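You operate a simulated robot arm through the tools that you are given. There is no shell and no other tool. Be economical: measure what you need, move in short steps, check, and stop when the job is done.

You run a simulated robot arm. Do the job below in one go: nothing can be reset, and whatever is moved stays where it is left.

## Task
Knock the beige panel flat and prove it on the white sag tester.
Fine: panel on the rest; beige mallet back; black test weight on the middle till the window reads Flat, then back. Set down upright: beige mallet, black test weight.

Only the result counts: the job must be done as asked and must still hold three seconds after the hand-in. Knocking over, shifting, dropping, spilling or breaking anything else fails it.

## Robot
A 6-joint arm with a two-finger parallel gripper, fixed in place. Base frame: the origin is at the foot of the arm, x ahead of it, y to its left, z up; the work surface is at about z = 0.86. Readings come in m, rad, newtons and seconds.
With the tool pointing down near the work surface it reaches from about 0.18 to 0.74 m from the base axis. Its first joint turns from -2.897 to 2.897 rad. Payload 3.91 kg.
The TCP is the grasp point between the finger pads, 0.03 m short of the fingertips. In the tool frame z runs along the fingers and y along their closing line. The gripper opens to 0.11 m. The fingers are 0.02 m wide and 0.01 m thick; the gripper's body (0.048 by 0.112 m) begins 0.055 m behind the TCP.
Orientation is that of the tool frame in the base frame, as a unit quaternion [x, y, z, w]. With the fingers straight down and closing along the base's y, the tool's x points along the base's -x, its y along +y and its z along -z.

## Interface
- The arm moves only by the tool move_arm. Its argument "rows" is a list of rows, each an object (a shift or turn left out is 0, a gripper value left out holds the last) with "fingers": the finger opening in mm, from 0 to 110; "slide": the shift along the base's x, y, z in mm, a list of three; "rotation": the turn, a rotation vector about the base's x, y, z in rad, a list of three. In form: [{"fingers": fingers, "slide": [tx, ty, tz], "rotation": [ax, ay, az]}, ...]. A call has 1 to 10 rows; each row shifts and turns the commanded pose from where the row before left it. Each row takes 0.2 s and may step no farther than 0.05 m and 0.15 rad from the row before; otherwise, or with a gripper value out of range, the whole call is refused. Where a pose cannot be reached the arm comes as near as it can. A force on the tool above 50 N (or 10 N above the force at the start of the call, whichever is more), or a blocked arm, ends the call early, and 0.2 s more pass. Each finger travels about 0.045 m/s and halts on what it meets, pressing with about 29 N; the grip force reading is that of the motor and also rises with nothing between the fingers. The clock runs only during rows and for 0.2 s after the last one: add rows that do not move to give the fingers time. The reply holds the time, the measured pose of the TCP, the force on the tool along the base axes, the opening and the grip force, in the units named above and with some noise, with the torque about the TCP (base axes, N m) and any sound that the robot's microphone picked up, and new pictures: "pictures" is both (left out), scene, wrist or none.
- Cameras (640 x 400 px; columns grow to the right, rows downward): "scene" is fixed at [0.0465, 0.651, 1.6228]; the picture's right is [-0.73, -0.68, 0.00], its down [-0.56, 0.60, -0.58] and it looks along [0.39, -0.42, -0.82] (base axes); focal length 322 px, centre (320, 200). "wrist" rides on the gripper at [0.071, 0.022, -0.107] in the tool frame; the picture's right is [-0.29, 0.96, 0.00], its down [-0.76, -0.23, -0.61] and it looks along [-0.58, -0.18, 0.79] (tool axes); focal length 243 px, centre (320, 200). There is no depth. A picture from a camera that has moved, and an enlarged one, comes with that camera's place and axes in the base frame and with its lens. The place of the scene camera against the robot may be out by one fixed shift of up to 0.012 m in any direction.
- lift_body(by): slides the trunk up (or, below 0, down) by that many m; the arm rides with it, the base frame stays. It gives what a move gives, with no picture.
- zoom(camera, box): a new picture of the part [left, top, right, bottom] of that camera's present view, enlarged. It takes no simulated time.
- close_job(): hands the job in; it is judged then, once.

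Go step by step. Nothing tells you positions but the pictures and the camera data: compare them with the known pose of the tool, close in by small moves and look again before you grip or let go. The budget is 120 turns and 200 pictures, counting those below and the enlarged ones. Unless the task says otherwise, let go and move clear before handing in, and close with one line.

The tools are called after ">>>" by a JSON object that holds its "method" and its "body". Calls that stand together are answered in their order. move_arm: Moves the arm, as the interface text tells. Its arguments: {"type":"object","properties":{"rows":{"type":"array","items":{"type":"object","properties":{"fingers":{"type":"number"},"slide":{"type":"array","items":{"type":"number"}},"rotation":{"type":"array","items":{"type":"number"}}}}},"pictures":{"type":"string","enum":["both","scene","wrist","none"]}},"required":["rows"]} The other tools are called the same way: lift_body (by) slides the trunk up or down; zoom (camera, box) takes an enlarged picture of a part of a camera's view; close_job () hands the job in.

At the start:

```text
time_s: 0.0
eef_pos: [0.1033, 0.3093, 1.2395]
orientation: [-0.001, 1.0, 0.0, 0.0]
wrist_force: [0.8, 0.2, 0.5]
wrist_torque: [0.0, -0.01, -0.02]
grip_width: 0.1098
grip_force: 0.1
trunk travel left (down, up): [-0.525, 0.065]
```

scene: 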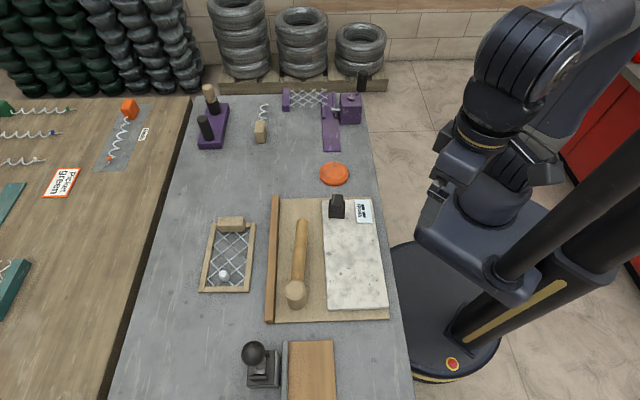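
wrist: 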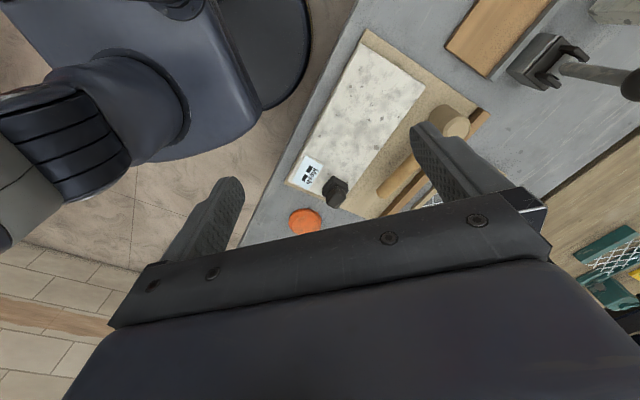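

I see a grey bench with several objects: a mallet, a white slab, a small panel with mesh, and others. I'll enlarge the pictures to identify them before moving.

>>> {"method": "zoom", "body": {"camera": "scene", "box": [180, 180, 420, 330]}}

>>> {"method": "zoom", "body": {"camera": "scene", "box": [180, 70, 400, 208]}}

>>> {"method": "zoom", "body": {"camera": "scene", "box": [200, 290, 376, 400]}}

```text
2.67 times, centred on (300, 255) of scene
camera zoom: at [0.0465, 0.651, 1.6228], right [-0.73, -0.68, 0.0], down [-0.56, 0.6, -0.58], along [0.39, -0.42, -0.82], focal length 859 px, centre (373, 53)
```

zoom: 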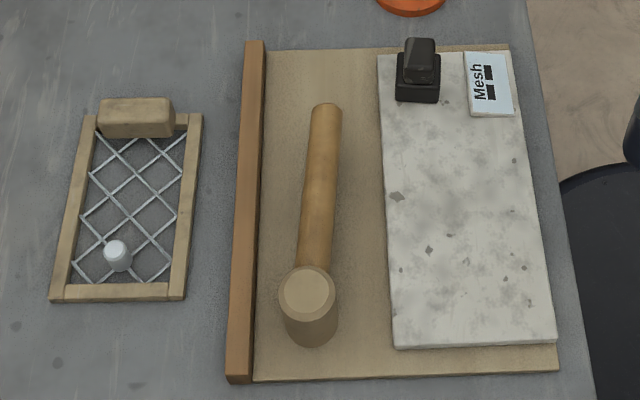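

```text
2.90 times, centred on (290, 139) of scene
camera zoom: at [0.0465, 0.651, 1.6228], right [-0.73, -0.68, 0.0], down [-0.56, 0.6, -0.58], along [0.39, -0.42, -0.82], focal length 934 px, centre (407, 377)
```

zoom: 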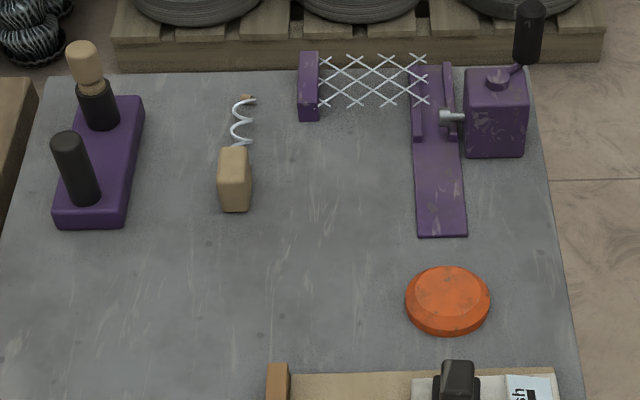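

```text
3.64 times, centred on (288, 345) of scene
camera zoom: at [0.0465, 0.651, 1.6228], right [-0.73, -0.68, 0.0], down [-0.56, 0.6, -0.58], along [0.39, -0.42, -0.82], focal length 1171 px, centre (436, -327)
```

zoom: 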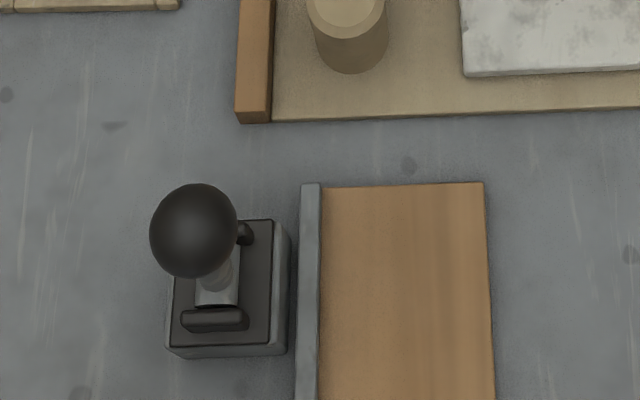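

The beige framed mesh at about (0.46, 0.55) and the white slab at about (0.22, 0.33) could each be the panel or the tester. I'll enlarge more views before deciding.

>>> {"method": "zoom", "body": {"camera": "wrist", "box": [270, 20, 510, 240]}}

>>> {"method": "zoom", "body": {"camera": "scene", "box": [320, 190, 384, 230]}}

>>> {"method": "zoom", "body": {"camera": "scene", "box": [190, 205, 270, 300]}}

>>> {"method": "zoom", "body": {"camera": "scene", "box": [0, 80, 180, 310]}}

```text
1.82 times, centred on (390, 130) of wrist
camera zoom: at [0.0331, 0.3296, 1.3465], right [0.29, 0.96, 0.0], down [0.76, -0.23, 0.61], along [0.58, -0.18, -0.79], focal length 441 px, centre (193, 327)
```

zoom: 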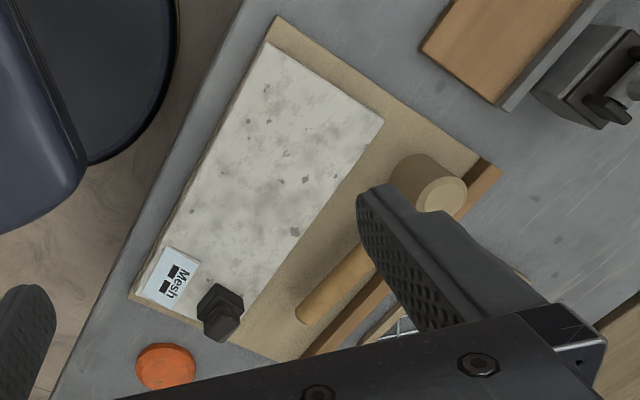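

```text
10.00 times, centred on (352, 210) of scene
camera zoom: at [0.0465, 0.651, 1.6228], right [-0.73, -0.68, 0.0], down [-0.56, 0.6, -0.58], along [0.39, -0.42, -0.82], focal length 3221 px, centre (0, 100)
```

zoom: 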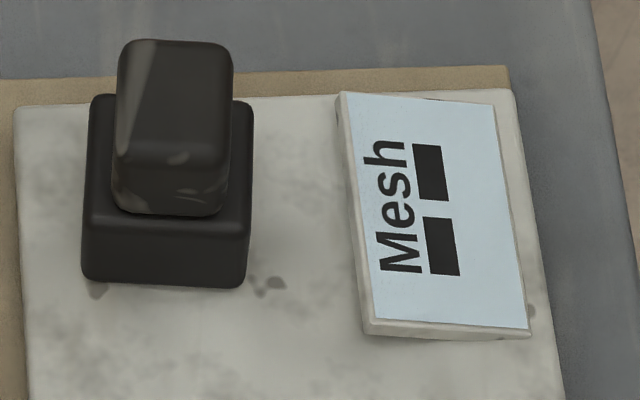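

```text
4.21 times, centred on (230, 252) of scene
camera zoom: at [0.0465, 0.651, 1.6228], right [-0.73, -0.68, 0.0], down [-0.56, 0.6, -0.58], along [0.39, -0.42, -0.82], focal length 1356 px, centre (699, -21)
```

zoom: 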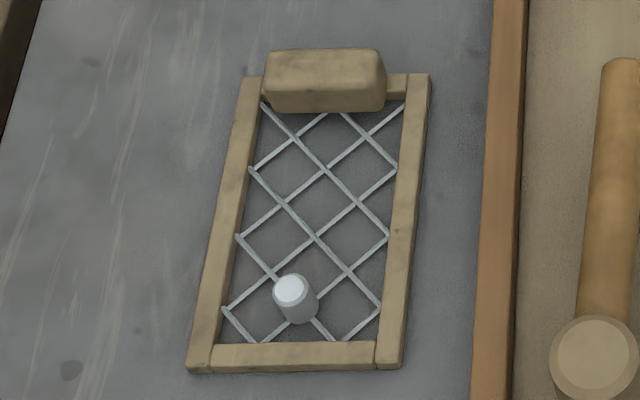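

```text
1.74 times, centred on (90, 195) of scene
camera zoom: at [0.0465, 0.651, 1.6228], right [-0.73, -0.68, 0.0], down [-0.56, 0.6, -0.58], along [0.39, -0.42, -0.82], focal length 560 px, centre (720, 209)
```

zoom: 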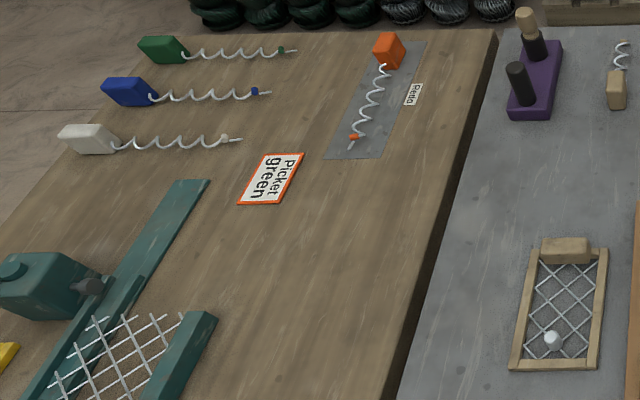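

The white slab carries a "Mesh --" window and the black weight, so I take it as the sag tester. The beige frame with an end block and a raised white peg looks like the panel, and the mallet lies on the tan board. I'll move the wrist camera over for a closer look.

>>> {"method": "move_arm", "body": {"rows": [{"slide": [30, 35, -12]}, {"slide": [30, 35, -12]}, {"slide": [30, 35, -12]}, {"slide": [30, 35, -12]}, {"slide": [30, 35, -12]}, {"slide": [0, 0, 0]}], "pictures": "both"}}

```text
time_s: 1.4
eef_pos: [0.2572, 0.4833, 1.1797]
orientation: [0.0, 1.0, -0.001, 0.0]
wrist_force: [-0.8, 0.5, 0.5]
wrist_torque: [0.0, -0.01, 0.0]
grip_width: 0.11
grip_force: 0.0
trunk travel left (down, up): [-0.525, 0.065]
camera wrist: at [0.1868, 0.5043, 1.287], right [0.29, 0.96, 0.0], down [0.76, -0.23, 0.61], along [0.58, -0.18, -0.79], focal length 243 px, centre (320, 200)
```

scene: 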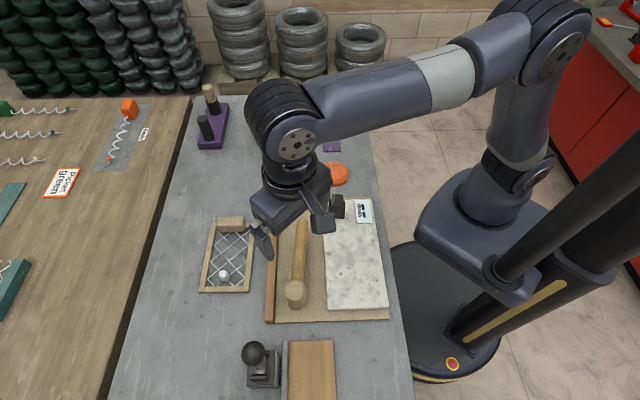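
wrist: 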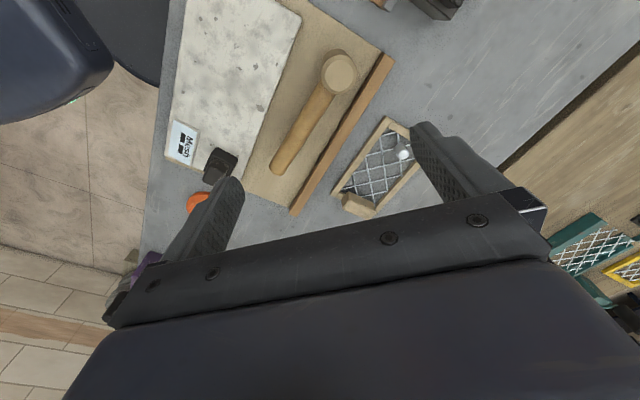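

The panel and mallet are both in the wrist view now, so I'll zoom on them.

>>> {"method": "zoom", "body": {"camera": "wrist", "box": [320, 110, 448, 220]}}

>>> {"method": "zoom", "body": {"camera": "wrist", "box": [150, 0, 400, 220]}}

```text
3.64 times, centred on (384, 165) of wrist
camera zoom: at [0.1868, 0.5043, 1.287], right [0.29, 0.96, 0.0], down [0.76, -0.23, 0.61], along [0.58, -0.18, -0.79], focal length 882 px, centre (87, 327)
```

zoom: 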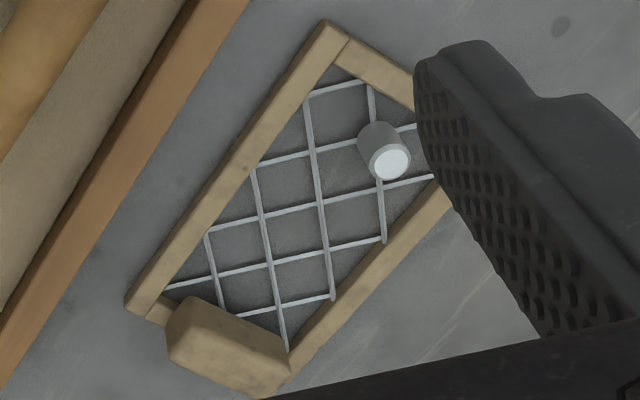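

```text
1.82 times, centred on (275, 110) of wrist
camera zoom: at [0.1868, 0.5043, 1.287], right [0.29, 0.96, 0.0], down [0.76, -0.23, 0.61], along [0.58, -0.18, -0.79], focal length 441 px, centre (402, 364)
```

zoom: 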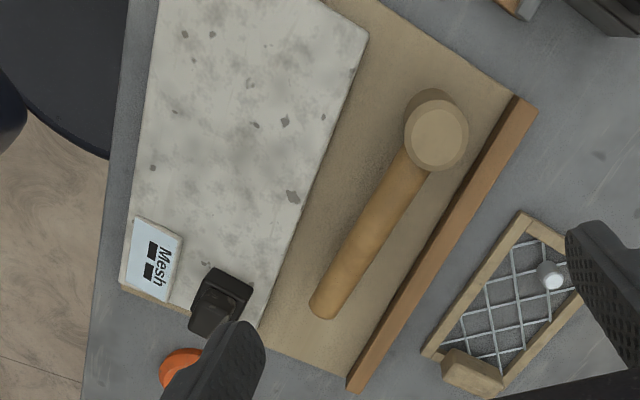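

The panel is the beige frame (about 0.125 × 0.195 m) with a handle block and a raised white peg. The mallet head stands upright near (0.25, 0.51), and I'll turn the gripper square to its handle and come in above the head.

>>> {"method": "move_arm", "body": {"rows": [{"slide": [-1, 4, -12], "rotation": [0, 0, -0.141]}, {"slide": [-1, 4, -12], "rotation": [0, 0, -0.141]}, {"slide": [-1, 4, -12], "rotation": [0, 0, -0.141]}, {"slide": [-1, 4, -12], "rotation": [0, 0, -0.141]}, {"slide": [-1, 4, -12], "rotation": [0, 0, -0.141]}, {"slide": [-1, 4, -12], "rotation": [0, 0, -0.141]}, {}]}}

```text
time_s: 3.0
eef_pos: [0.2473, 0.5072, 1.1066]
orientation: [0.411, 0.911, 0.0, 0.0]
wrist_force: [0.1, -0.4, 0.6]
wrist_torque: [-0.01, 0.0, -0.05]
grip_width: 0.1101
grip_force: 0.0
trunk travel left (down, up): [-0.525, 0.065]
camera wrist: at [0.2176, 0.5741, 1.2142], right [0.91, 0.42, 0.0], down [0.33, -0.72, 0.61], along [0.25, -0.55, -0.79], focal length 243 px, centre (320, 200)
```

scene: 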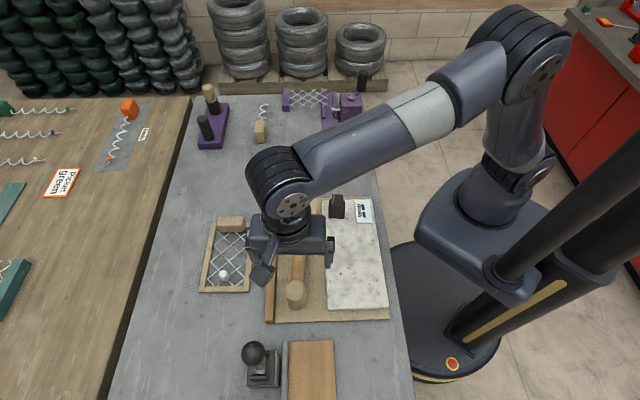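
wrist: 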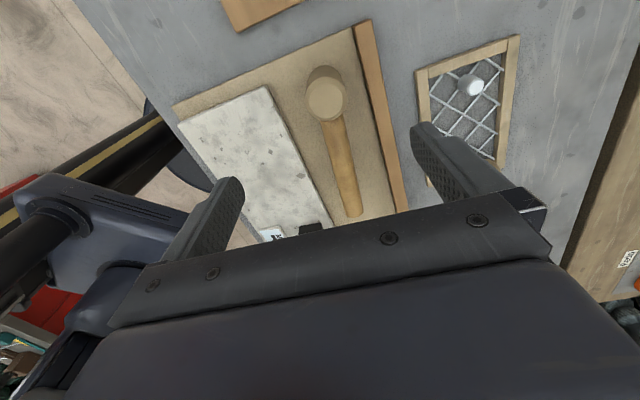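

>>> {"method": "zoom", "body": {"camera": "wrist", "box": [260, 20, 420, 120]}}

>>> {"method": "zoom", "body": {"camera": "wrist", "box": [400, 20, 560, 120]}}

```text
4.00 times, centred on (340, 70) of wrist
camera zoom: at [0.2176, 0.5741, 1.2142], right [0.91, 0.42, 0.0], down [0.33, -0.72, 0.61], along [0.25, -0.55, -0.79], focal length 970 px, centre (240, 720)
```

zoom: 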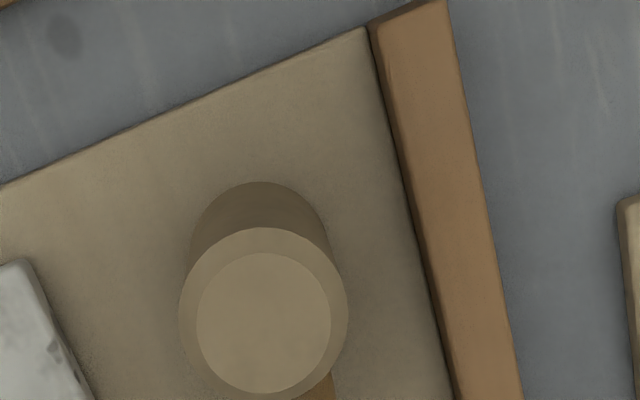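

```text
4.00 times, centred on (480, 70) of wrist
camera zoom: at [0.2176, 0.5741, 1.2142], right [0.91, 0.42, 0.0], down [0.33, -0.72, 0.61], along [0.25, -0.55, -0.79], focal length 970 px, centre (-320, 720)
```

zoom: 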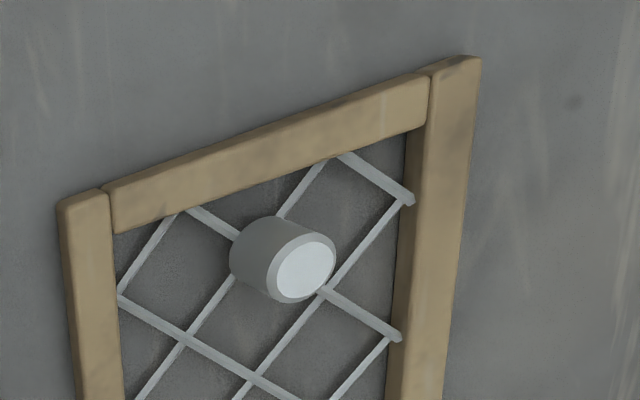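

The mallet head is centred near (0.252, 0.510) with its top at about z 0.945. The peg is near (0.4195, 0.5895) with its top at about 0.897. I'll come down just above the head and check.

>>> {"method": "move_arm", "body": {"rows": [{"slide": [4.7, 2.8, -30]}, {"slide": [0, 0, -40]}, {"slide": [0, 0, -46]}, {}]}}

```text
time_s: 4.0
eef_pos: [0.2533, 0.5091, 0.9905]
orientation: [0.411, 0.912, 0.001, -0.001]
wrist_force: [0.1, -0.2, -0.1]
wrist_torque: [0.02, -0.03, -0.01]
grip_width: 0.1101
grip_force: 0.1
trunk travel left (down, up): [-0.525, 0.065]
camera wrist: at [0.2228, 0.5769, 1.0982], right [0.91, 0.42, 0.0], down [0.33, -0.72, 0.61], along [0.25, -0.55, -0.79], focal length 243 px, centre (320, 200)
```

scene: 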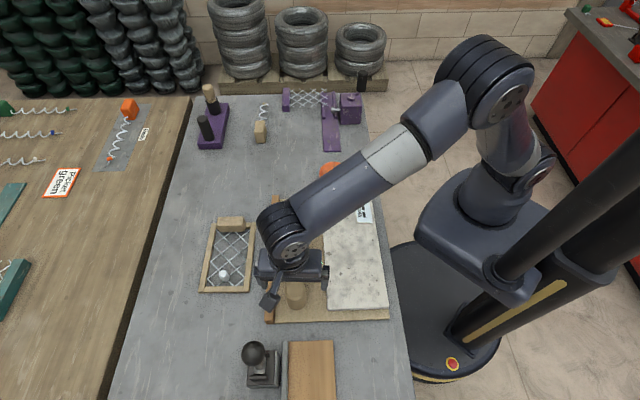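
wrist: 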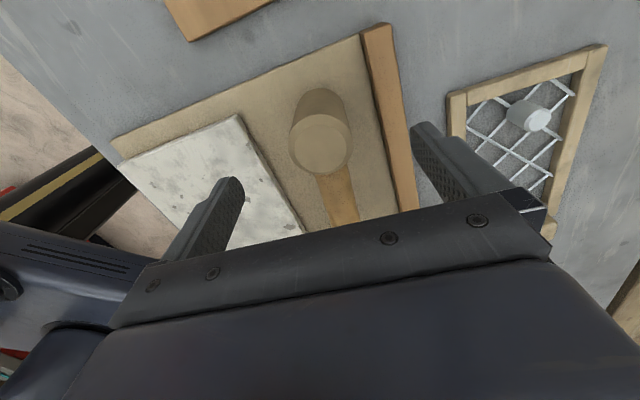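

The alignment is good. I'll narrow the fingers, lower, and look before gripping.

>>> {"method": "move_arm", "body": {"rows": [{"fingers": 70, "slide": [0, 2.5, 0]}, {}, {"slide": [0, 0, -20]}, {"slide": [0, 0, -20]}, {"slide": [0, 0, -17]}, {}]}}

```text
time_s: 5.4
eef_pos: [0.2532, 0.5136, 0.9327]
orientation: [0.411, 0.912, 0.0, -0.001]
wrist_force: [0.3, 0.0, -1.1]
wrist_torque: [-0.02, -0.01, -0.02]
grip_width: 0.0699
grip_force: 0.0
trunk travel left (down, up): [-0.525, 0.065]
camera wrist: at [0.2222, 0.5801, 1.0407], right [0.91, 0.42, 0.0], down [0.33, -0.72, 0.61], along [0.25, -0.55, -0.79], focal length 243 px, centre (320, 200)
```

scene: 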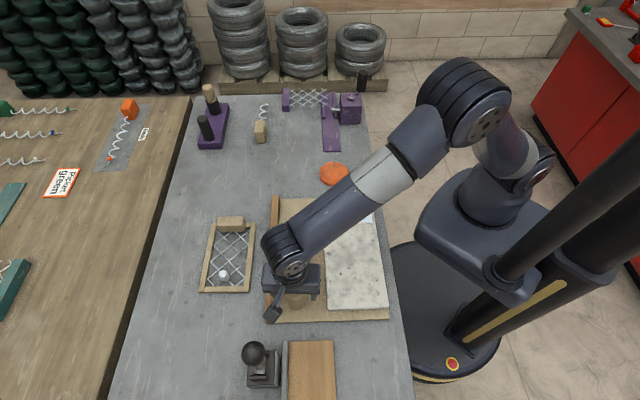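
wrist: 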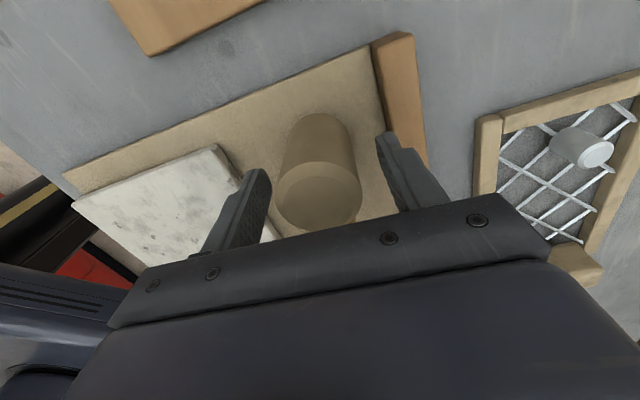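

The head is centred between the fingers, so I'll close.

>>> {"method": "move_arm", "body": {"rows": [{"fingers": 30}, {}, {}, {}], "pictures": "wrist"}}

```text
time_s: 6.4
eef_pos: [0.2516, 0.5123, 0.9345]
orientation: [0.411, 0.912, 0.0, 0.0]
wrist_force: [-2.2, -1.6, 0.0]
wrist_torque: [-0.06, 0.07, -0.03]
grip_width: 0.0438
grip_force: 29.1
trunk travel left (down, up): [-0.525, 0.065]
camera wrist: at [0.222, 0.5799, 1.041], right [0.91, 0.42, 0.0], down [0.33, -0.72, 0.61], along [0.25, -0.55, -0.79], focal length 243 px, centre (320, 200)
```

wrist: 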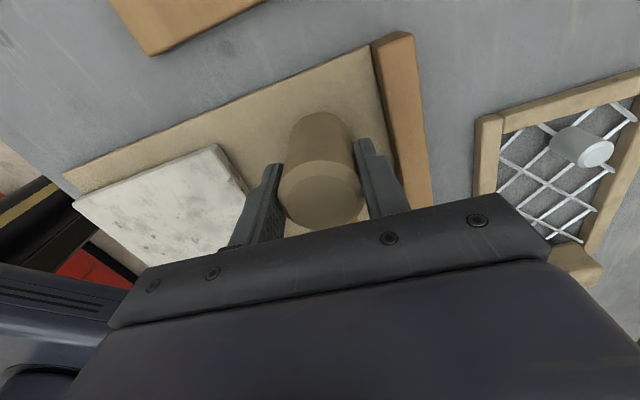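

The grip is firm at 44 mm. The mallet's resting pose to return to is TCP (0.2525, 0.513, 0.934), and now I'll lift.

>>> {"method": "move_arm", "body": {"rows": [{"slide": [0, 0, 20]}, {"slide": [0, 0, 30]}, {"slide": [0, 0, 30]}, {}]}}

```text
time_s: 7.4
eef_pos: [0.2535, 0.5124, 1.0158]
orientation: [0.411, 0.912, 0.001, 0.0]
wrist_force: [0.5, 0.0, -2.7]
wrist_torque: [0.06, 0.06, 0.0]
grip_width: 0.0437
grip_force: 29.1
trunk travel left (down, up): [-0.525, 0.065]
camera wrist: at [0.2225, 0.58, 1.1225], right [0.91, 0.42, 0.0], down [0.33, -0.72, 0.61], along [0.25, -0.55, -0.79], focal length 243 px, centre (320, 200)
```

scene: 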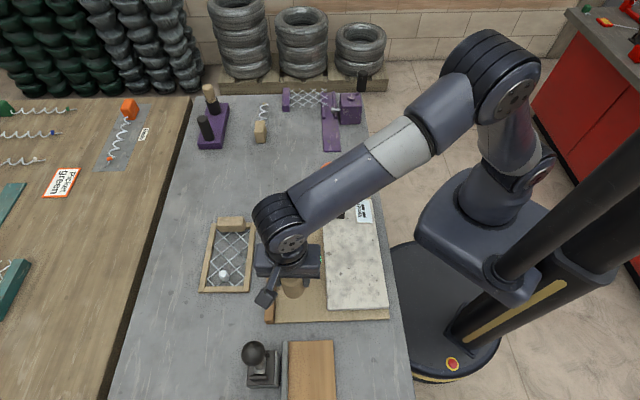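
wrist: 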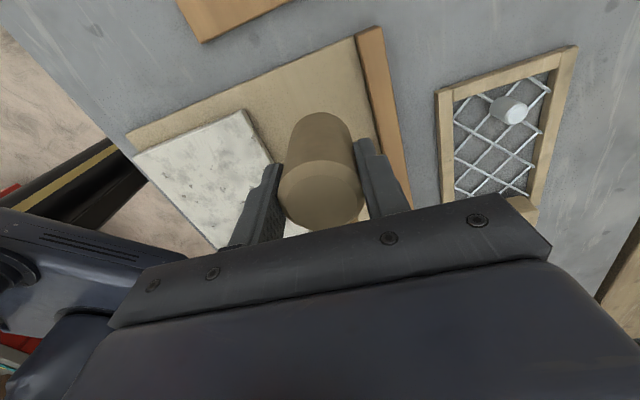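

The mallet is held solidly. At the peg, the handle would pass over the panel's handle block, so I'll yaw it to point along +x while moving over.

>>> {"method": "move_arm", "body": {"rows": [{"slide": [28, 13, 0], "rotation": [0, 0, 0.135]}, {"slide": [28, 13, 0], "rotation": [0, 0, 0.135]}, {"slide": [28, 13, 0], "rotation": [0, 0, 0.135]}, {"slide": [28, 13, 0], "rotation": [0, 0, 0.135]}, {"slide": [28, 13, 0], "rotation": [0, 0, 0.135]}, {"slide": [27, 12, 0], "rotation": [0, 0, 0.135]}, {}]}}

```text
time_s: 9.0
eef_pos: [0.4185, 0.5867, 1.0089]
orientation: [0.018, 1.0, 0.0, 0.0]
wrist_force: [0.2, 1.0, -3.6]
wrist_torque: [-0.05, 0.06, -0.01]
grip_width: 0.0439
grip_force: 29.0
out of reach, approached as far as the arm can: row 6
trunk travel left (down, up): [-0.525, 0.065]
camera wrist: at [0.3482, 0.6103, 1.1176], right [0.32, 0.95, 0.0], down [0.75, -0.26, 0.61], along [0.58, -0.2, -0.79], focal length 243 px, centre (320, 200)
```

scene: 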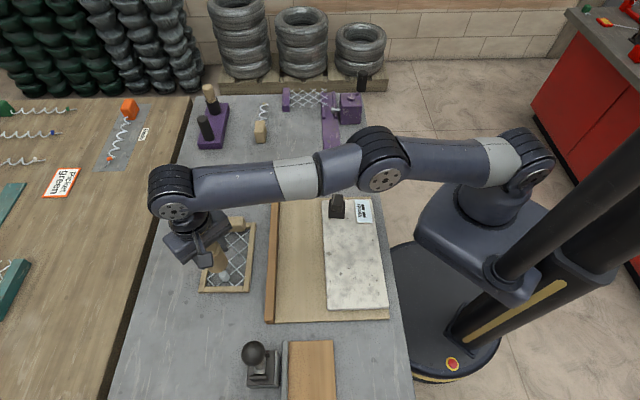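
wrist: 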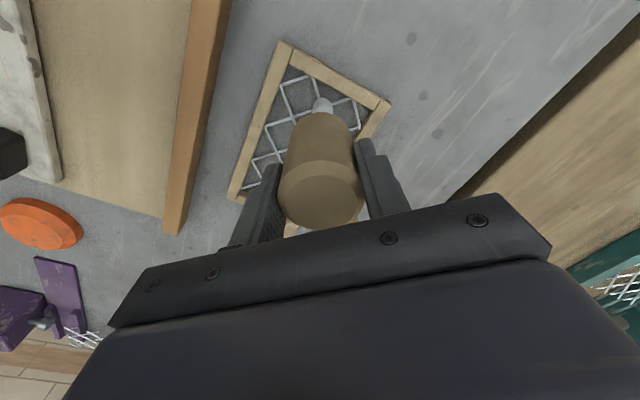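

The mallet is over the peg at the edge of the reach. I'll lower the trunk a little so the arm keeps its posture.

>>> {"method": "lift_body", "body": {"by": -0.03}}

>>> {"method": "zoom", "body": {"camera": "scene", "box": [150, 200, 310, 300]}}

>>> {"method": "zoom", "body": {"camera": "wrist", "box": [210, 20, 402, 230]}}

```text
time_s: 9.8
eef_pos: [0.4171, 0.587, 0.9803]
orientation: [0.019, 1.0, 0.001, 0.001]
wrist_force: [-0.2, -0.3, -4.1]
wrist_torque: [0.0, 0.04, 0.02]
grip_width: 0.0436
grip_force: 29.2
trunk travel left (down, up): [-0.495, 0.095]
```

```text
4.00 times, centred on (230, 250) of scene
camera zoom: at [0.0465, 0.651, 1.6228], right [-0.73, -0.68, 0.0], down [-0.56, 0.6, -0.58], along [0.39, -0.42, -0.82], focal length 1288 px, centre (680, 0)
```

zoom: 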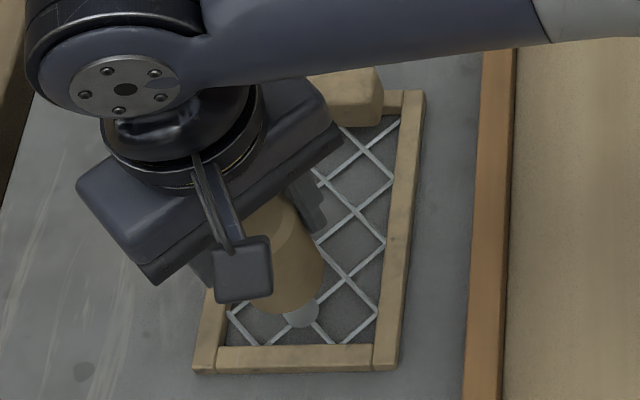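

```text
1.90 times, centred on (306, 125) of wrist
camera zoom: at [0.3479, 0.6102, 1.0881], right [0.32, 0.95, 0.0], down [0.75, -0.26, 0.61], along [0.58, -0.2, -0.79], focal length 462 px, centre (347, 343)
```

zoom: 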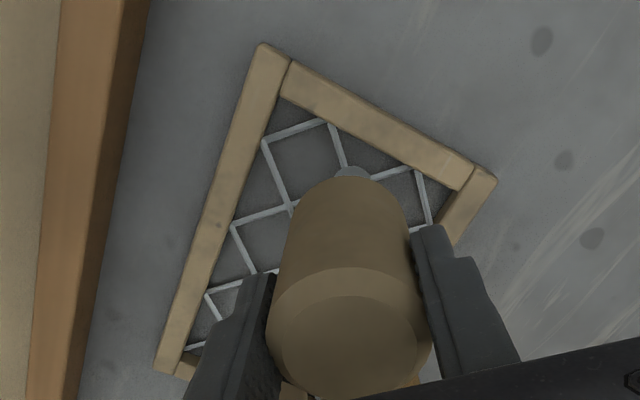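

The head hangs above the peg, with its lower face at about 0.914. I'll press down in short steps until it touches.

>>> {"method": "move_arm", "body": {"rows": [{"slide": [2, 2, -8]}, {"slide": [0, 0, -8]}, {"slide": [0, 0, -8]}, {}]}}

```text
time_s: 10.8
eef_pos: [0.4195, 0.5881, 0.9602]
orientation: [0.019, 1.0, 0.003, 0.002]
wrist_force: [0.2, 2.0, 8.0]
wrist_torque: [0.13, -0.02, -0.02]
grip_width: 0.0434
grip_force: 29.2
trunk travel left (down, up): [-0.495, 0.095]
camera wrist: at [0.3495, 0.6114, 1.0667], right [0.32, 0.95, 0.01], down [0.75, -0.26, 0.61], along [0.58, -0.19, -0.79], focal length 243 px, centre (320, 200)
```

scene: 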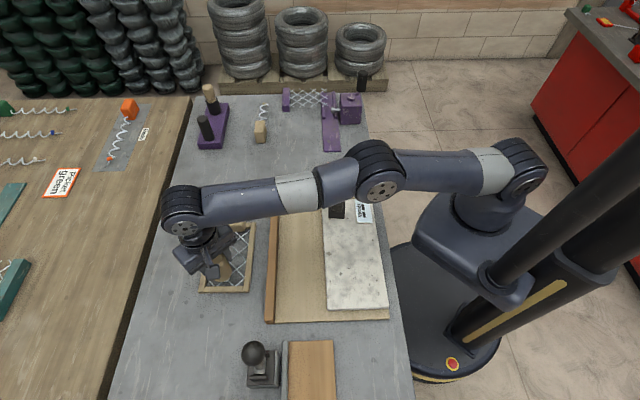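
wrist: 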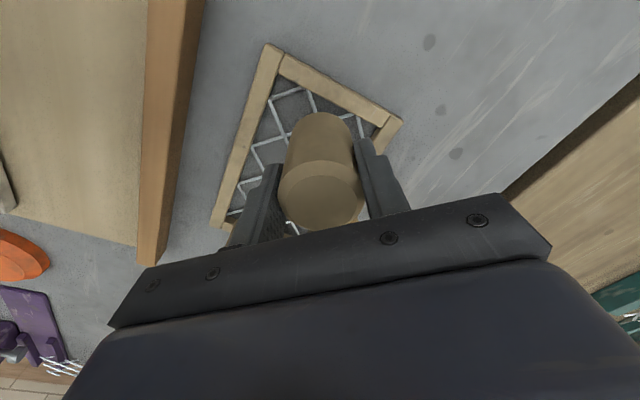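

I have contact at about 12 N with the lower face near 0.894, which matches the peg top. I'll press further to see whether the peg yields.

>>> {"method": "move_arm", "body": {"rows": [{"slide": [0, 0, -5]}, {"slide": [0, 0, -5]}, {"slide": [0, 0, -5]}, {}], "pictures": "none"}}

```text
time_s: 11.8
eef_pos: [0.4193, 0.5862, 0.9506]
orientation: [0.018, 1.0, 0.007, 0.004]
wrist_force: [-0.1, 1.6, 45.1]
wrist_torque: [0.08, 0.08, -0.02]
grip_width: 0.0437
grip_force: 28.7
trunk travel left (down, up): [-0.495, 0.095]
```

The tool sank about 10 mm under 49 N, from either peg travel or slip in the grip. I'll raise to look.

>>> {"method": "move_arm", "body": {"rows": [{"slide": [0, 0, 20]}, {"slide": [-20, -10, 30]}, {"slide": [-40, -20, 0]}, {}]}}

>>> {"method": "zoom", "body": {"camera": "scene", "box": [170, 210, 330, 310]}}

>>> {"method": "zoom", "body": {"camera": "wrist", "box": [210, 20, 450, 230]}}

```text
time_s: 12.8
eef_pos: [0.359, 0.556, 0.992]
orientation: [0.019, 1.0, 0.002, 0.001]
wrist_force: [0.2, -0.4, -3.4]
wrist_torque: [0.04, 0.04, -0.02]
grip_width: 0.0436
grip_force: 29.0
trunk travel left (down, up): [-0.495, 0.095]
camera wrist: at [0.2889, 0.5795, 1.099], right [0.33, 0.95, 0.0], down [0.75, -0.26, 0.61], along [0.58, -0.2, -0.79], focal length 243 px, centre (320, 200)
```

scene: 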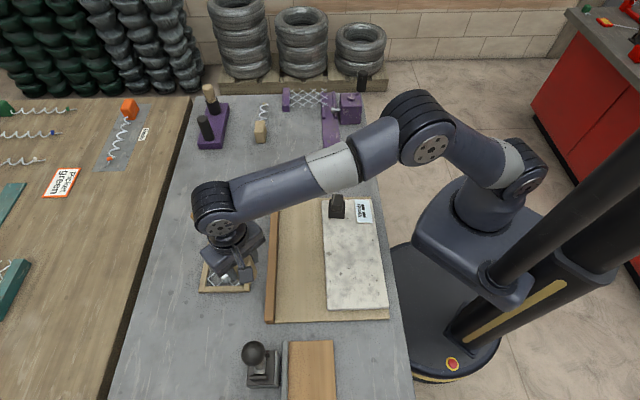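
wrist: 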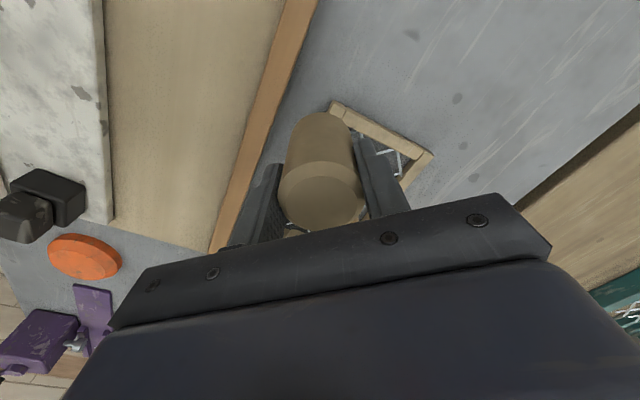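

```text
4.00 times, centred on (250, 260) of scene
camera zoom: at [0.0465, 0.651, 1.6228], right [-0.73, -0.68, 0.0], down [-0.56, 0.6, -0.58], along [0.39, -0.42, -0.82], focal length 1288 px, centre (600, -40)
```

zoom: 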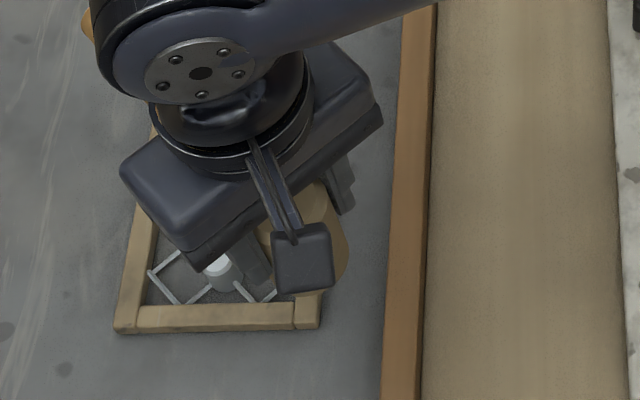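

```text
1.90 times, centred on (330, 125) of wrist
camera zoom: at [0.2889, 0.5795, 1.099], right [0.33, 0.95, 0.0], down [0.75, -0.26, 0.61], along [0.58, -0.2, -0.79], focal length 462 px, centre (301, 343)
```

zoom: 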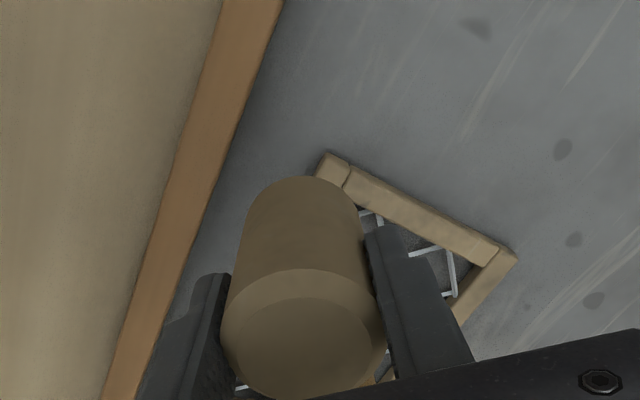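

The mallet has not slipped in the grip. I'll move away for a clear view of the peg.

>>> {"method": "move_arm", "body": {"rows": [{"slide": [-40, -20, 10]}, {"slide": [-40, -20, 10]}, {"slide": [-10, -20, 10]}, {}], "pictures": "none"}}

>>> {"method": "zoom", "body": {"camera": "scene", "box": [190, 205, 270, 300]}}

>>> {"method": "zoom", "body": {"camera": "wrist", "box": [320, 50, 480, 210]}}

```text
time_s: 13.8
eef_pos: [0.2689, 0.4973, 1.0231]
orientation: [0.018, 1.0, 0.001, 0.002]
wrist_force: [0.9, 0.2, -4.4]
wrist_torque: [0.0, 0.02, 0.01]
grip_width: 0.0435
grip_force: 28.8
trunk travel left (down, up): [-0.495, 0.095]
```

```text
4.21 times, centred on (230, 252) of scene
camera zoom: at [0.0465, 0.651, 1.6228], right [-0.73, -0.68, 0.0], down [-0.56, 0.6, -0.58], along [0.39, -0.42, -0.82], focal length 1356 px, centre (699, -21)
```

zoom: 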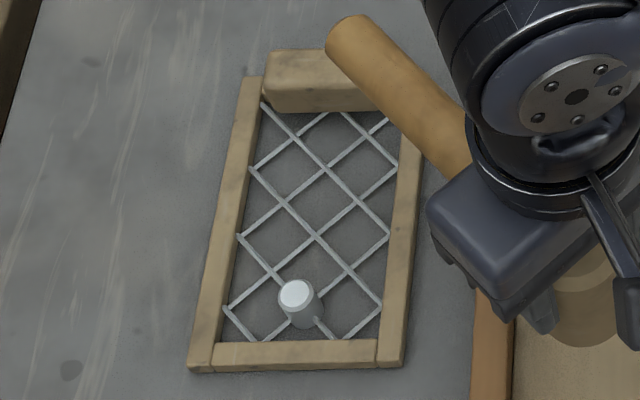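

```text
2.50 times, centred on (400, 130) of wrist
camera zoom: at [0.1989, 0.521, 1.1294], right [0.32, 0.95, 0.0], down [0.75, -0.26, 0.61], along [0.58, -0.2, -0.79], focal length 606 px, centre (120, 375)
```

zoom: 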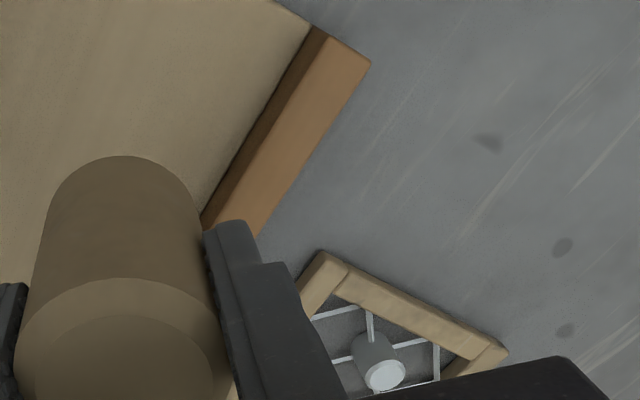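

The peg top has come down about 8–10 mm, so hits work, but it still stands proud. I'll go back and knock it with more speed.

>>> {"method": "move_arm", "body": {"rows": [{"slide": [40, 25, 0]}, {"slide": [40, 25, 0]}, {"slide": [40, 25, -15]}, {"slide": [30, 15.5, -15]}, {"slide": [0, 0, 0]}, {"slide": [0, 0, 0]}, {"slide": [0, 0, -30]}, {"slide": [0, 0, -30]}, {}], "pictures": "wrist"}}

```text
time_s: 15.7
eef_pos: [0.4182, 0.5867, 0.9494]
orientation: [0.019, 1.0, 0.014, 0.008]
wrist_force: [-2.5, -6.3, 19.3]
wrist_torque: [-0.4, 0.27, 0.06]
grip_width: 0.0435
grip_force: 29.0
out of reach, approached as far as the arm can: row 4
trunk travel left (down, up): [-0.495, 0.095]
stopped in row 9: the force on the tool passed its limit at 65 N (the readings are from after the stop); the commanded pose is now the measured one
camera wrist: at [0.3471, 0.6082, 1.0561], right [0.33, 0.95, 0.03], down [0.74, -0.27, 0.61], along [0.59, -0.18, -0.79], focal length 243 px, centre (320, 200)
```

wrist: 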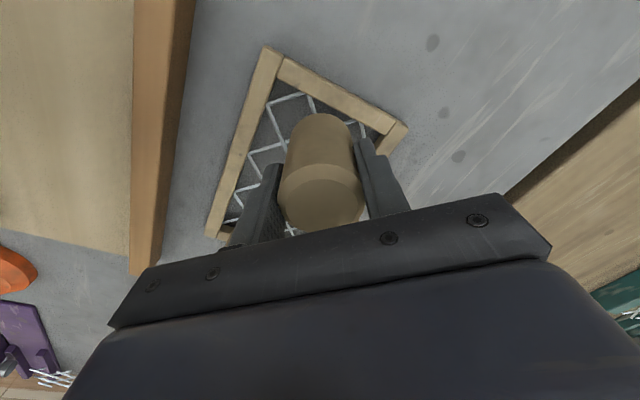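

The strike reached 65 N and tilted the tool by about 0.03 rad. I'll level it, back off and check the peg.

>>> {"method": "move_arm", "body": {"rows": [{"slide": [0, 0, 20], "rotation": [-0.028, 0.016, 0]}, {"slide": [-35, -20, 25]}, {"slide": [-40, -25, 10]}, {"slide": [-40, -25, 10]}, {"slide": [-30, -20, 0]}, {}], "pictures": "none"}}

>>> {"method": "zoom", "body": {"camera": "scene", "box": [190, 205, 270, 300]}}

>>> {"method": "zoom", "body": {"camera": "wrist", "box": [240, 50, 480, 210]}}

```text
time_s: 17.1
eef_pos: [0.2761, 0.4971, 1.0097]
orientation: [0.019, 1.0, -0.004, -0.001]
wrist_force: [-0.5, -0.4, -3.7]
wrist_torque: [0.02, 0.02, 0.01]
grip_width: 0.0434
grip_force: 29.4
trunk travel left (down, up): [-0.495, 0.095]
```

```text
4.21 times, centred on (230, 252) of scene
camera zoom: at [0.0465, 0.651, 1.6228], right [-0.73, -0.68, 0.0], down [-0.56, 0.6, -0.58], along [0.39, -0.42, -0.82], focal length 1356 px, centre (699, -21)
```

zoom: 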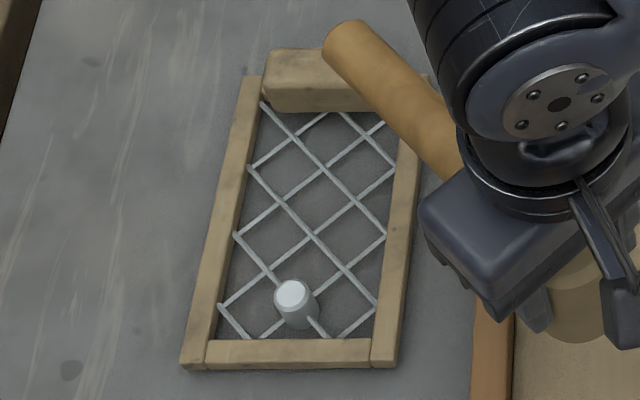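

```text
2.50 times, centred on (360, 130) of wrist
camera zoom: at [0.2065, 0.5213, 1.1167], right [0.33, 0.95, -0.01], down [0.75, -0.25, 0.61], along [0.57, -0.2, -0.79], focal length 606 px, centre (220, 375)
```

zoom: 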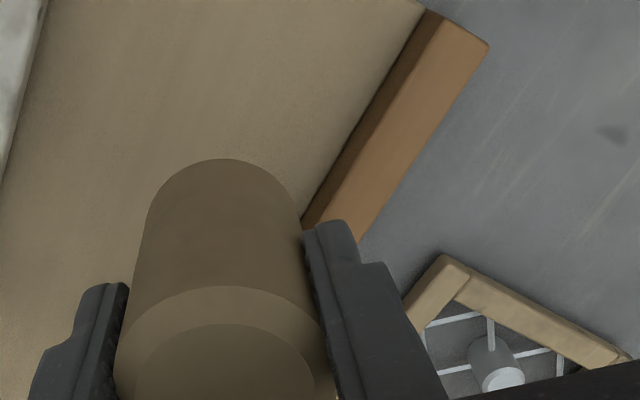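

The peg has come down about 10 mm in total, and the head slid about 2 mm in the grip. It seems to creep at around 45–50 N, so steady slow pushing is the way. I'll drop the trunk for more reach slack and press again.

>>> {"method": "move_arm", "body": {"rows": [{"slide": [0, 0, 40]}, {"slide": [0, 0, 40], "rotation": [0.008, 0.002, 0]}, {}], "pictures": "none"}}

>>> {"method": "lift_body", "body": {"by": -0.1}}

```text
time_s: 17.9
eef_pos: [0.279, 0.4964, 1.0883]
orientation: [0.018, 1.0, -0.001, -0.003]
wrist_force: [0.7, -0.5, -3.8]
wrist_torque: [-0.02, 0.04, 0.0]
grip_width: 0.0435
grip_force: 28.6
trunk travel left (down, up): [-0.495, 0.095]
```

```text
time_s: 19.2
eef_pos: [0.2776, 0.4957, 0.9876]
orientation: [0.018, 1.0, 0.0, -0.002]
wrist_force: [0.1, -0.8, -4.0]
wrist_torque: [0.01, 0.06, -0.02]
grip_width: 0.0435
grip_force: 28.6
trunk travel left (down, up): [-0.395, 0.195]
```

>>> {"method": "move_arm", "body": {"rows": [{"slide": [36, 24, 0]}, {"slide": [36, 24, 0]}, {"slide": [36, 24, 0]}, {"slide": [35, 23, 0]}, {"slide": [0, 0, -12]}, {"slide": [0, 0, -10]}, {"slide": [0, 0, -8]}, {}], "pictures": "wrist"}}

```text
time_s: 21.0
eef_pos: [0.3922, 0.5691, 0.9556]
orientation: [0.018, 1.0, 0.001, -0.003]
wrist_force: [0.6, 0.0, -3.9]
wrist_torque: [-0.02, 0.05, -0.01]
grip_width: 0.0436
grip_force: 29.1
out of reach, approached as far as the arm can: row 4
trunk travel left (down, up): [-0.395, 0.195]
camera wrist: at [0.3231, 0.5933, 1.0637], right [0.33, 0.95, 0.0], down [0.75, -0.26, 0.6], along [0.57, -0.2, -0.8], focal length 243 px, centre (320, 200)
```

wrist: 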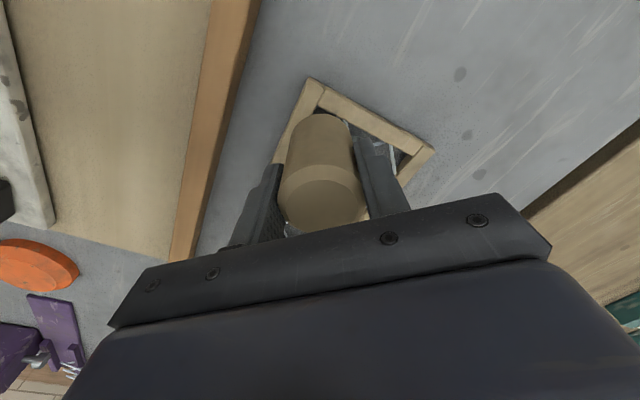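

Lowering the trunk shortened the reach, so I'll raise it instead and come down again.

>>> {"method": "lift_body", "body": {"by": 0.18}}

>>> {"method": "move_arm", "body": {"rows": [{"slide": [0, 0, -50]}, {"slide": [0, 0, -50]}, {"slide": [0, 0, -45]}, {"slide": [28, 21.5, 0]}, {}, {"slide": [0, 0, -12]}, {"slide": [0, 0, -8]}, {}], "pictures": "wrist"}}

```text
time_s: 23.0
eef_pos: [0.391, 0.5693, 1.1357]
orientation: [0.018, 1.0, -0.001, -0.003]
wrist_force: [0.2, 0.4, -3.3]
wrist_torque: [0.02, 0.02, 0.01]
grip_width: 0.0436
grip_force: 28.7
trunk travel left (down, up): [-0.575, 0.015]
```

```text
time_s: 24.8
eef_pos: [0.42, 0.5903, 0.9691]
orientation: [0.018, 1.0, 0.0, -0.002]
wrist_force: [-0.5, 0.0, -3.1]
wrist_torque: [0.0, 0.01, 0.0]
grip_width: 0.0435
grip_force: 28.7
trunk travel left (down, up): [-0.575, 0.015]
camera wrist: at [0.351, 0.6142, 1.0771], right [0.33, 0.95, 0.0], down [0.75, -0.26, 0.6], along [0.57, -0.2, -0.8], focal length 243 px, centre (320, 200)
```

wrist: 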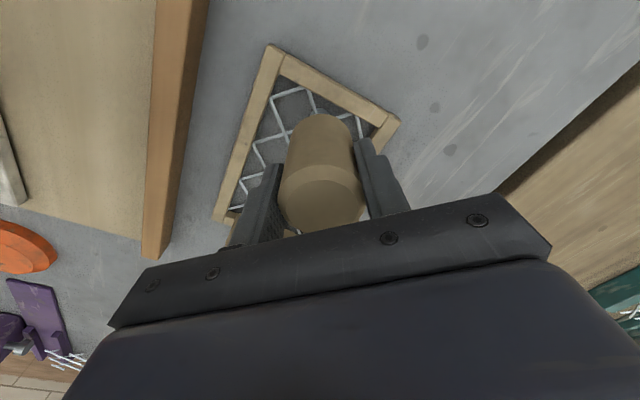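

Reach is good now, and I'll press slowly from here.

>>> {"method": "move_arm", "body": {"rows": [{"slide": [0, 0, -6]}, {"slide": [0, 0, -6]}, {"slide": [0, 0, -4]}, {"slide": [0, 0, -3]}, {"slide": [0, 0, -3]}, {}], "pictures": "none"}}

```text
time_s: 26.2
eef_pos: [0.4183, 0.5908, 0.9497]
orientation: [0.018, 1.0, 0.0, -0.003]
wrist_force: [-0.6, -0.2, 0.6]
wrist_torque: [0.0, 0.07, -0.03]
grip_width: 0.0435
grip_force: 28.7
trunk travel left (down, up): [-0.575, 0.015]
```

>>> {"method": "move_arm", "body": {"rows": [{"slide": [0, 0, -3]}, {"slide": [0, 0, -3]}, {"slide": [0, 0, -2]}, {}], "pictures": "none"}}

```text
time_s: 27.2
eef_pos: [0.4187, 0.5912, 0.9489]
orientation: [0.018, 1.0, 0.005, 0.001]
wrist_force: [0.0, 2.2, 41.9]
wrist_torque: [0.11, -0.01, -0.01]
grip_width: 0.0438
grip_force: 29.3
trunk travel left (down, up): [-0.575, 0.015]
```

I'm at 45 N and will continue gently.

>>> {"method": "move_arm", "body": {"rows": [{"slide": [0, 0, -1]}, {"slide": [0, 0, -1]}, {}], "pictures": "none"}}

```text
time_s: 28.0
eef_pos: [0.4189, 0.5892, 0.9468]
orientation: [0.018, 1.0, 0.006, 0.002]
wrist_force: [-0.4, -0.7, 47.9]
wrist_torque: [-0.11, 0.07, 0.02]
grip_width: 0.044
grip_force: 29.0
trunk travel left (down, up): [-0.575, 0.015]
```

>>> {"method": "move_arm", "body": {"rows": [{"slide": [0, 0, -1]}, {"slide": [0, 0, -1]}, {}], "pictures": "wrist"}}

```text
time_s: 28.8
eef_pos: [0.4201, 0.5904, 0.9455]
orientation: [0.019, 1.0, 0.006, 0.002]
wrist_force: [-0.5, -0.2, 48.4]
wrist_torque: [-0.09, -0.03, -0.01]
grip_width: 0.0434
grip_force: 29.1
trunk travel left (down, up): [-0.575, 0.015]
camera wrist: at [0.3497, 0.6127, 1.0535], right [0.33, 0.95, 0.01], down [0.75, -0.27, 0.61], along [0.58, -0.19, -0.79], focal length 243 px, centre (320, 200)
```

wrist: 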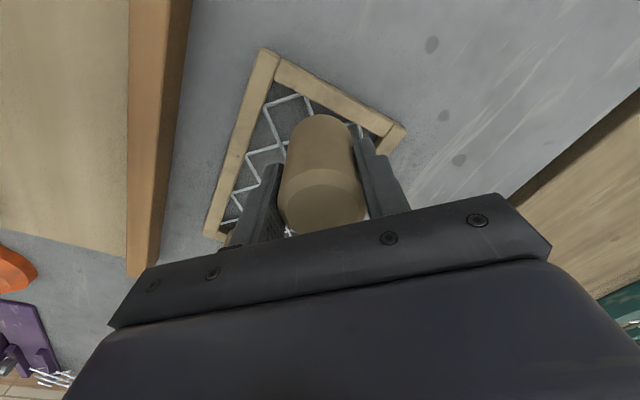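

>>> {"method": "zoom", "body": {"camera": "wrist", "box": [240, 50, 480, 210]}}

```text
2.50 times, centred on (360, 130) of wrist
camera zoom: at [0.3497, 0.6127, 1.0535], right [0.33, 0.95, 0.01], down [0.75, -0.27, 0.61], along [0.58, -0.19, -0.79], focal length 606 px, centre (220, 375)
```

zoom: 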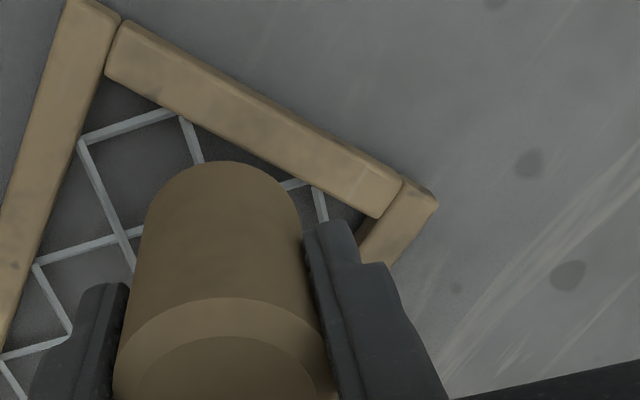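

The head is sliding up in the grip under this load. I'll lift off and measure the peg again.

>>> {"method": "move_arm", "body": {"rows": [{"slide": [0, 0, 25]}, {"slide": [-40, -25, 25]}, {"slide": [-40, -25, 0]}, {"slide": [-40, -25, 0]}, {"slide": [-25, -20, 0]}, {}], "pictures": "none"}}

>>> {"method": "zoom", "body": {"camera": "scene", "box": [190, 205, 270, 300]}}

>>> {"method": "zoom", "body": {"camera": "scene", "box": [208, 258, 240, 290]}}

>>> {"method": "zoom", "body": {"camera": "wrist", "box": [240, 50, 480, 210]}}

```text
refused: row 2 steps farther than a row can; nothing moved
```

```text
4.21 times, centred on (230, 252) of scene
camera zoom: at [0.0465, 0.651, 1.6228], right [-0.73, -0.68, 0.0], down [-0.56, 0.6, -0.58], along [0.39, -0.42, -0.82], focal length 1356 px, centre (699, -21)
```

zoom: 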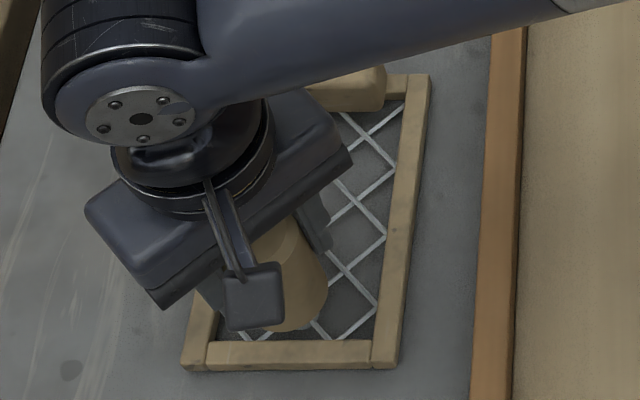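

```text
12.50 times, centred on (224, 274) of scene
camera zoom: at [0.0465, 0.651, 1.6228], right [-0.73, -0.68, 0.0], down [-0.56, 0.6, -0.58], along [0.39, -0.42, -0.82], focal length 4026 px, centre (1520, -725)
```

zoom: 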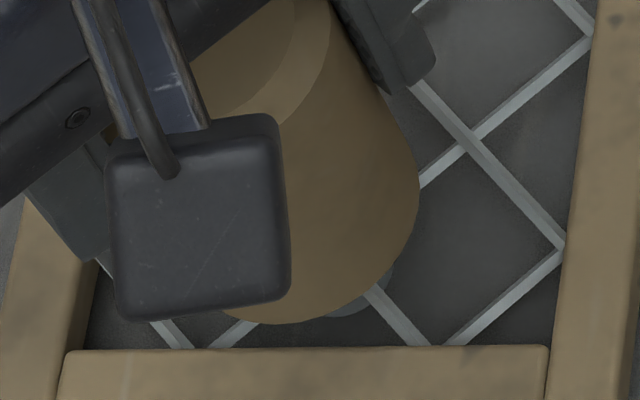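

```text
2.50 times, centred on (360, 130) of wrist
camera zoom: at [0.3497, 0.6127, 1.0535], right [0.33, 0.95, 0.01], down [0.75, -0.27, 0.61], along [0.58, -0.19, -0.79], focal length 606 px, centre (220, 375)
```

zoom: 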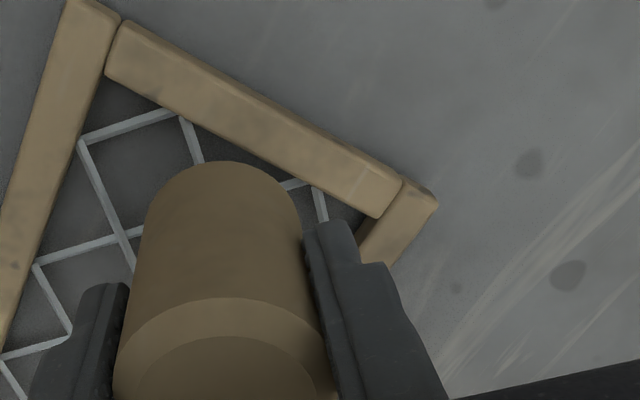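

I'll try a proper quick knock from here: up 35 mm, then sharply down.

>>> {"method": "move_arm", "body": {"rows": [{"slide": [0, 0, 22], "rotation": [-0.012, 0, 0]}, {"slide": [0, 0, 22]}, {}, {"slide": [0, 0, -44]}, {"slide": [0, 0, 40]}, {}], "pictures": "none"}}

```text
time_s: 30.2
eef_pos: [0.4218, 0.5908, 0.978]
orientation: [0.018, 1.0, -0.007, -0.003]
wrist_force: [-0.2, -0.6, -3.8]
wrist_torque: [-0.01, 0.03, 0.03]
grip_width: 0.0435
grip_force: 28.9
trunk travel left (down, up): [-0.575, 0.015]
```

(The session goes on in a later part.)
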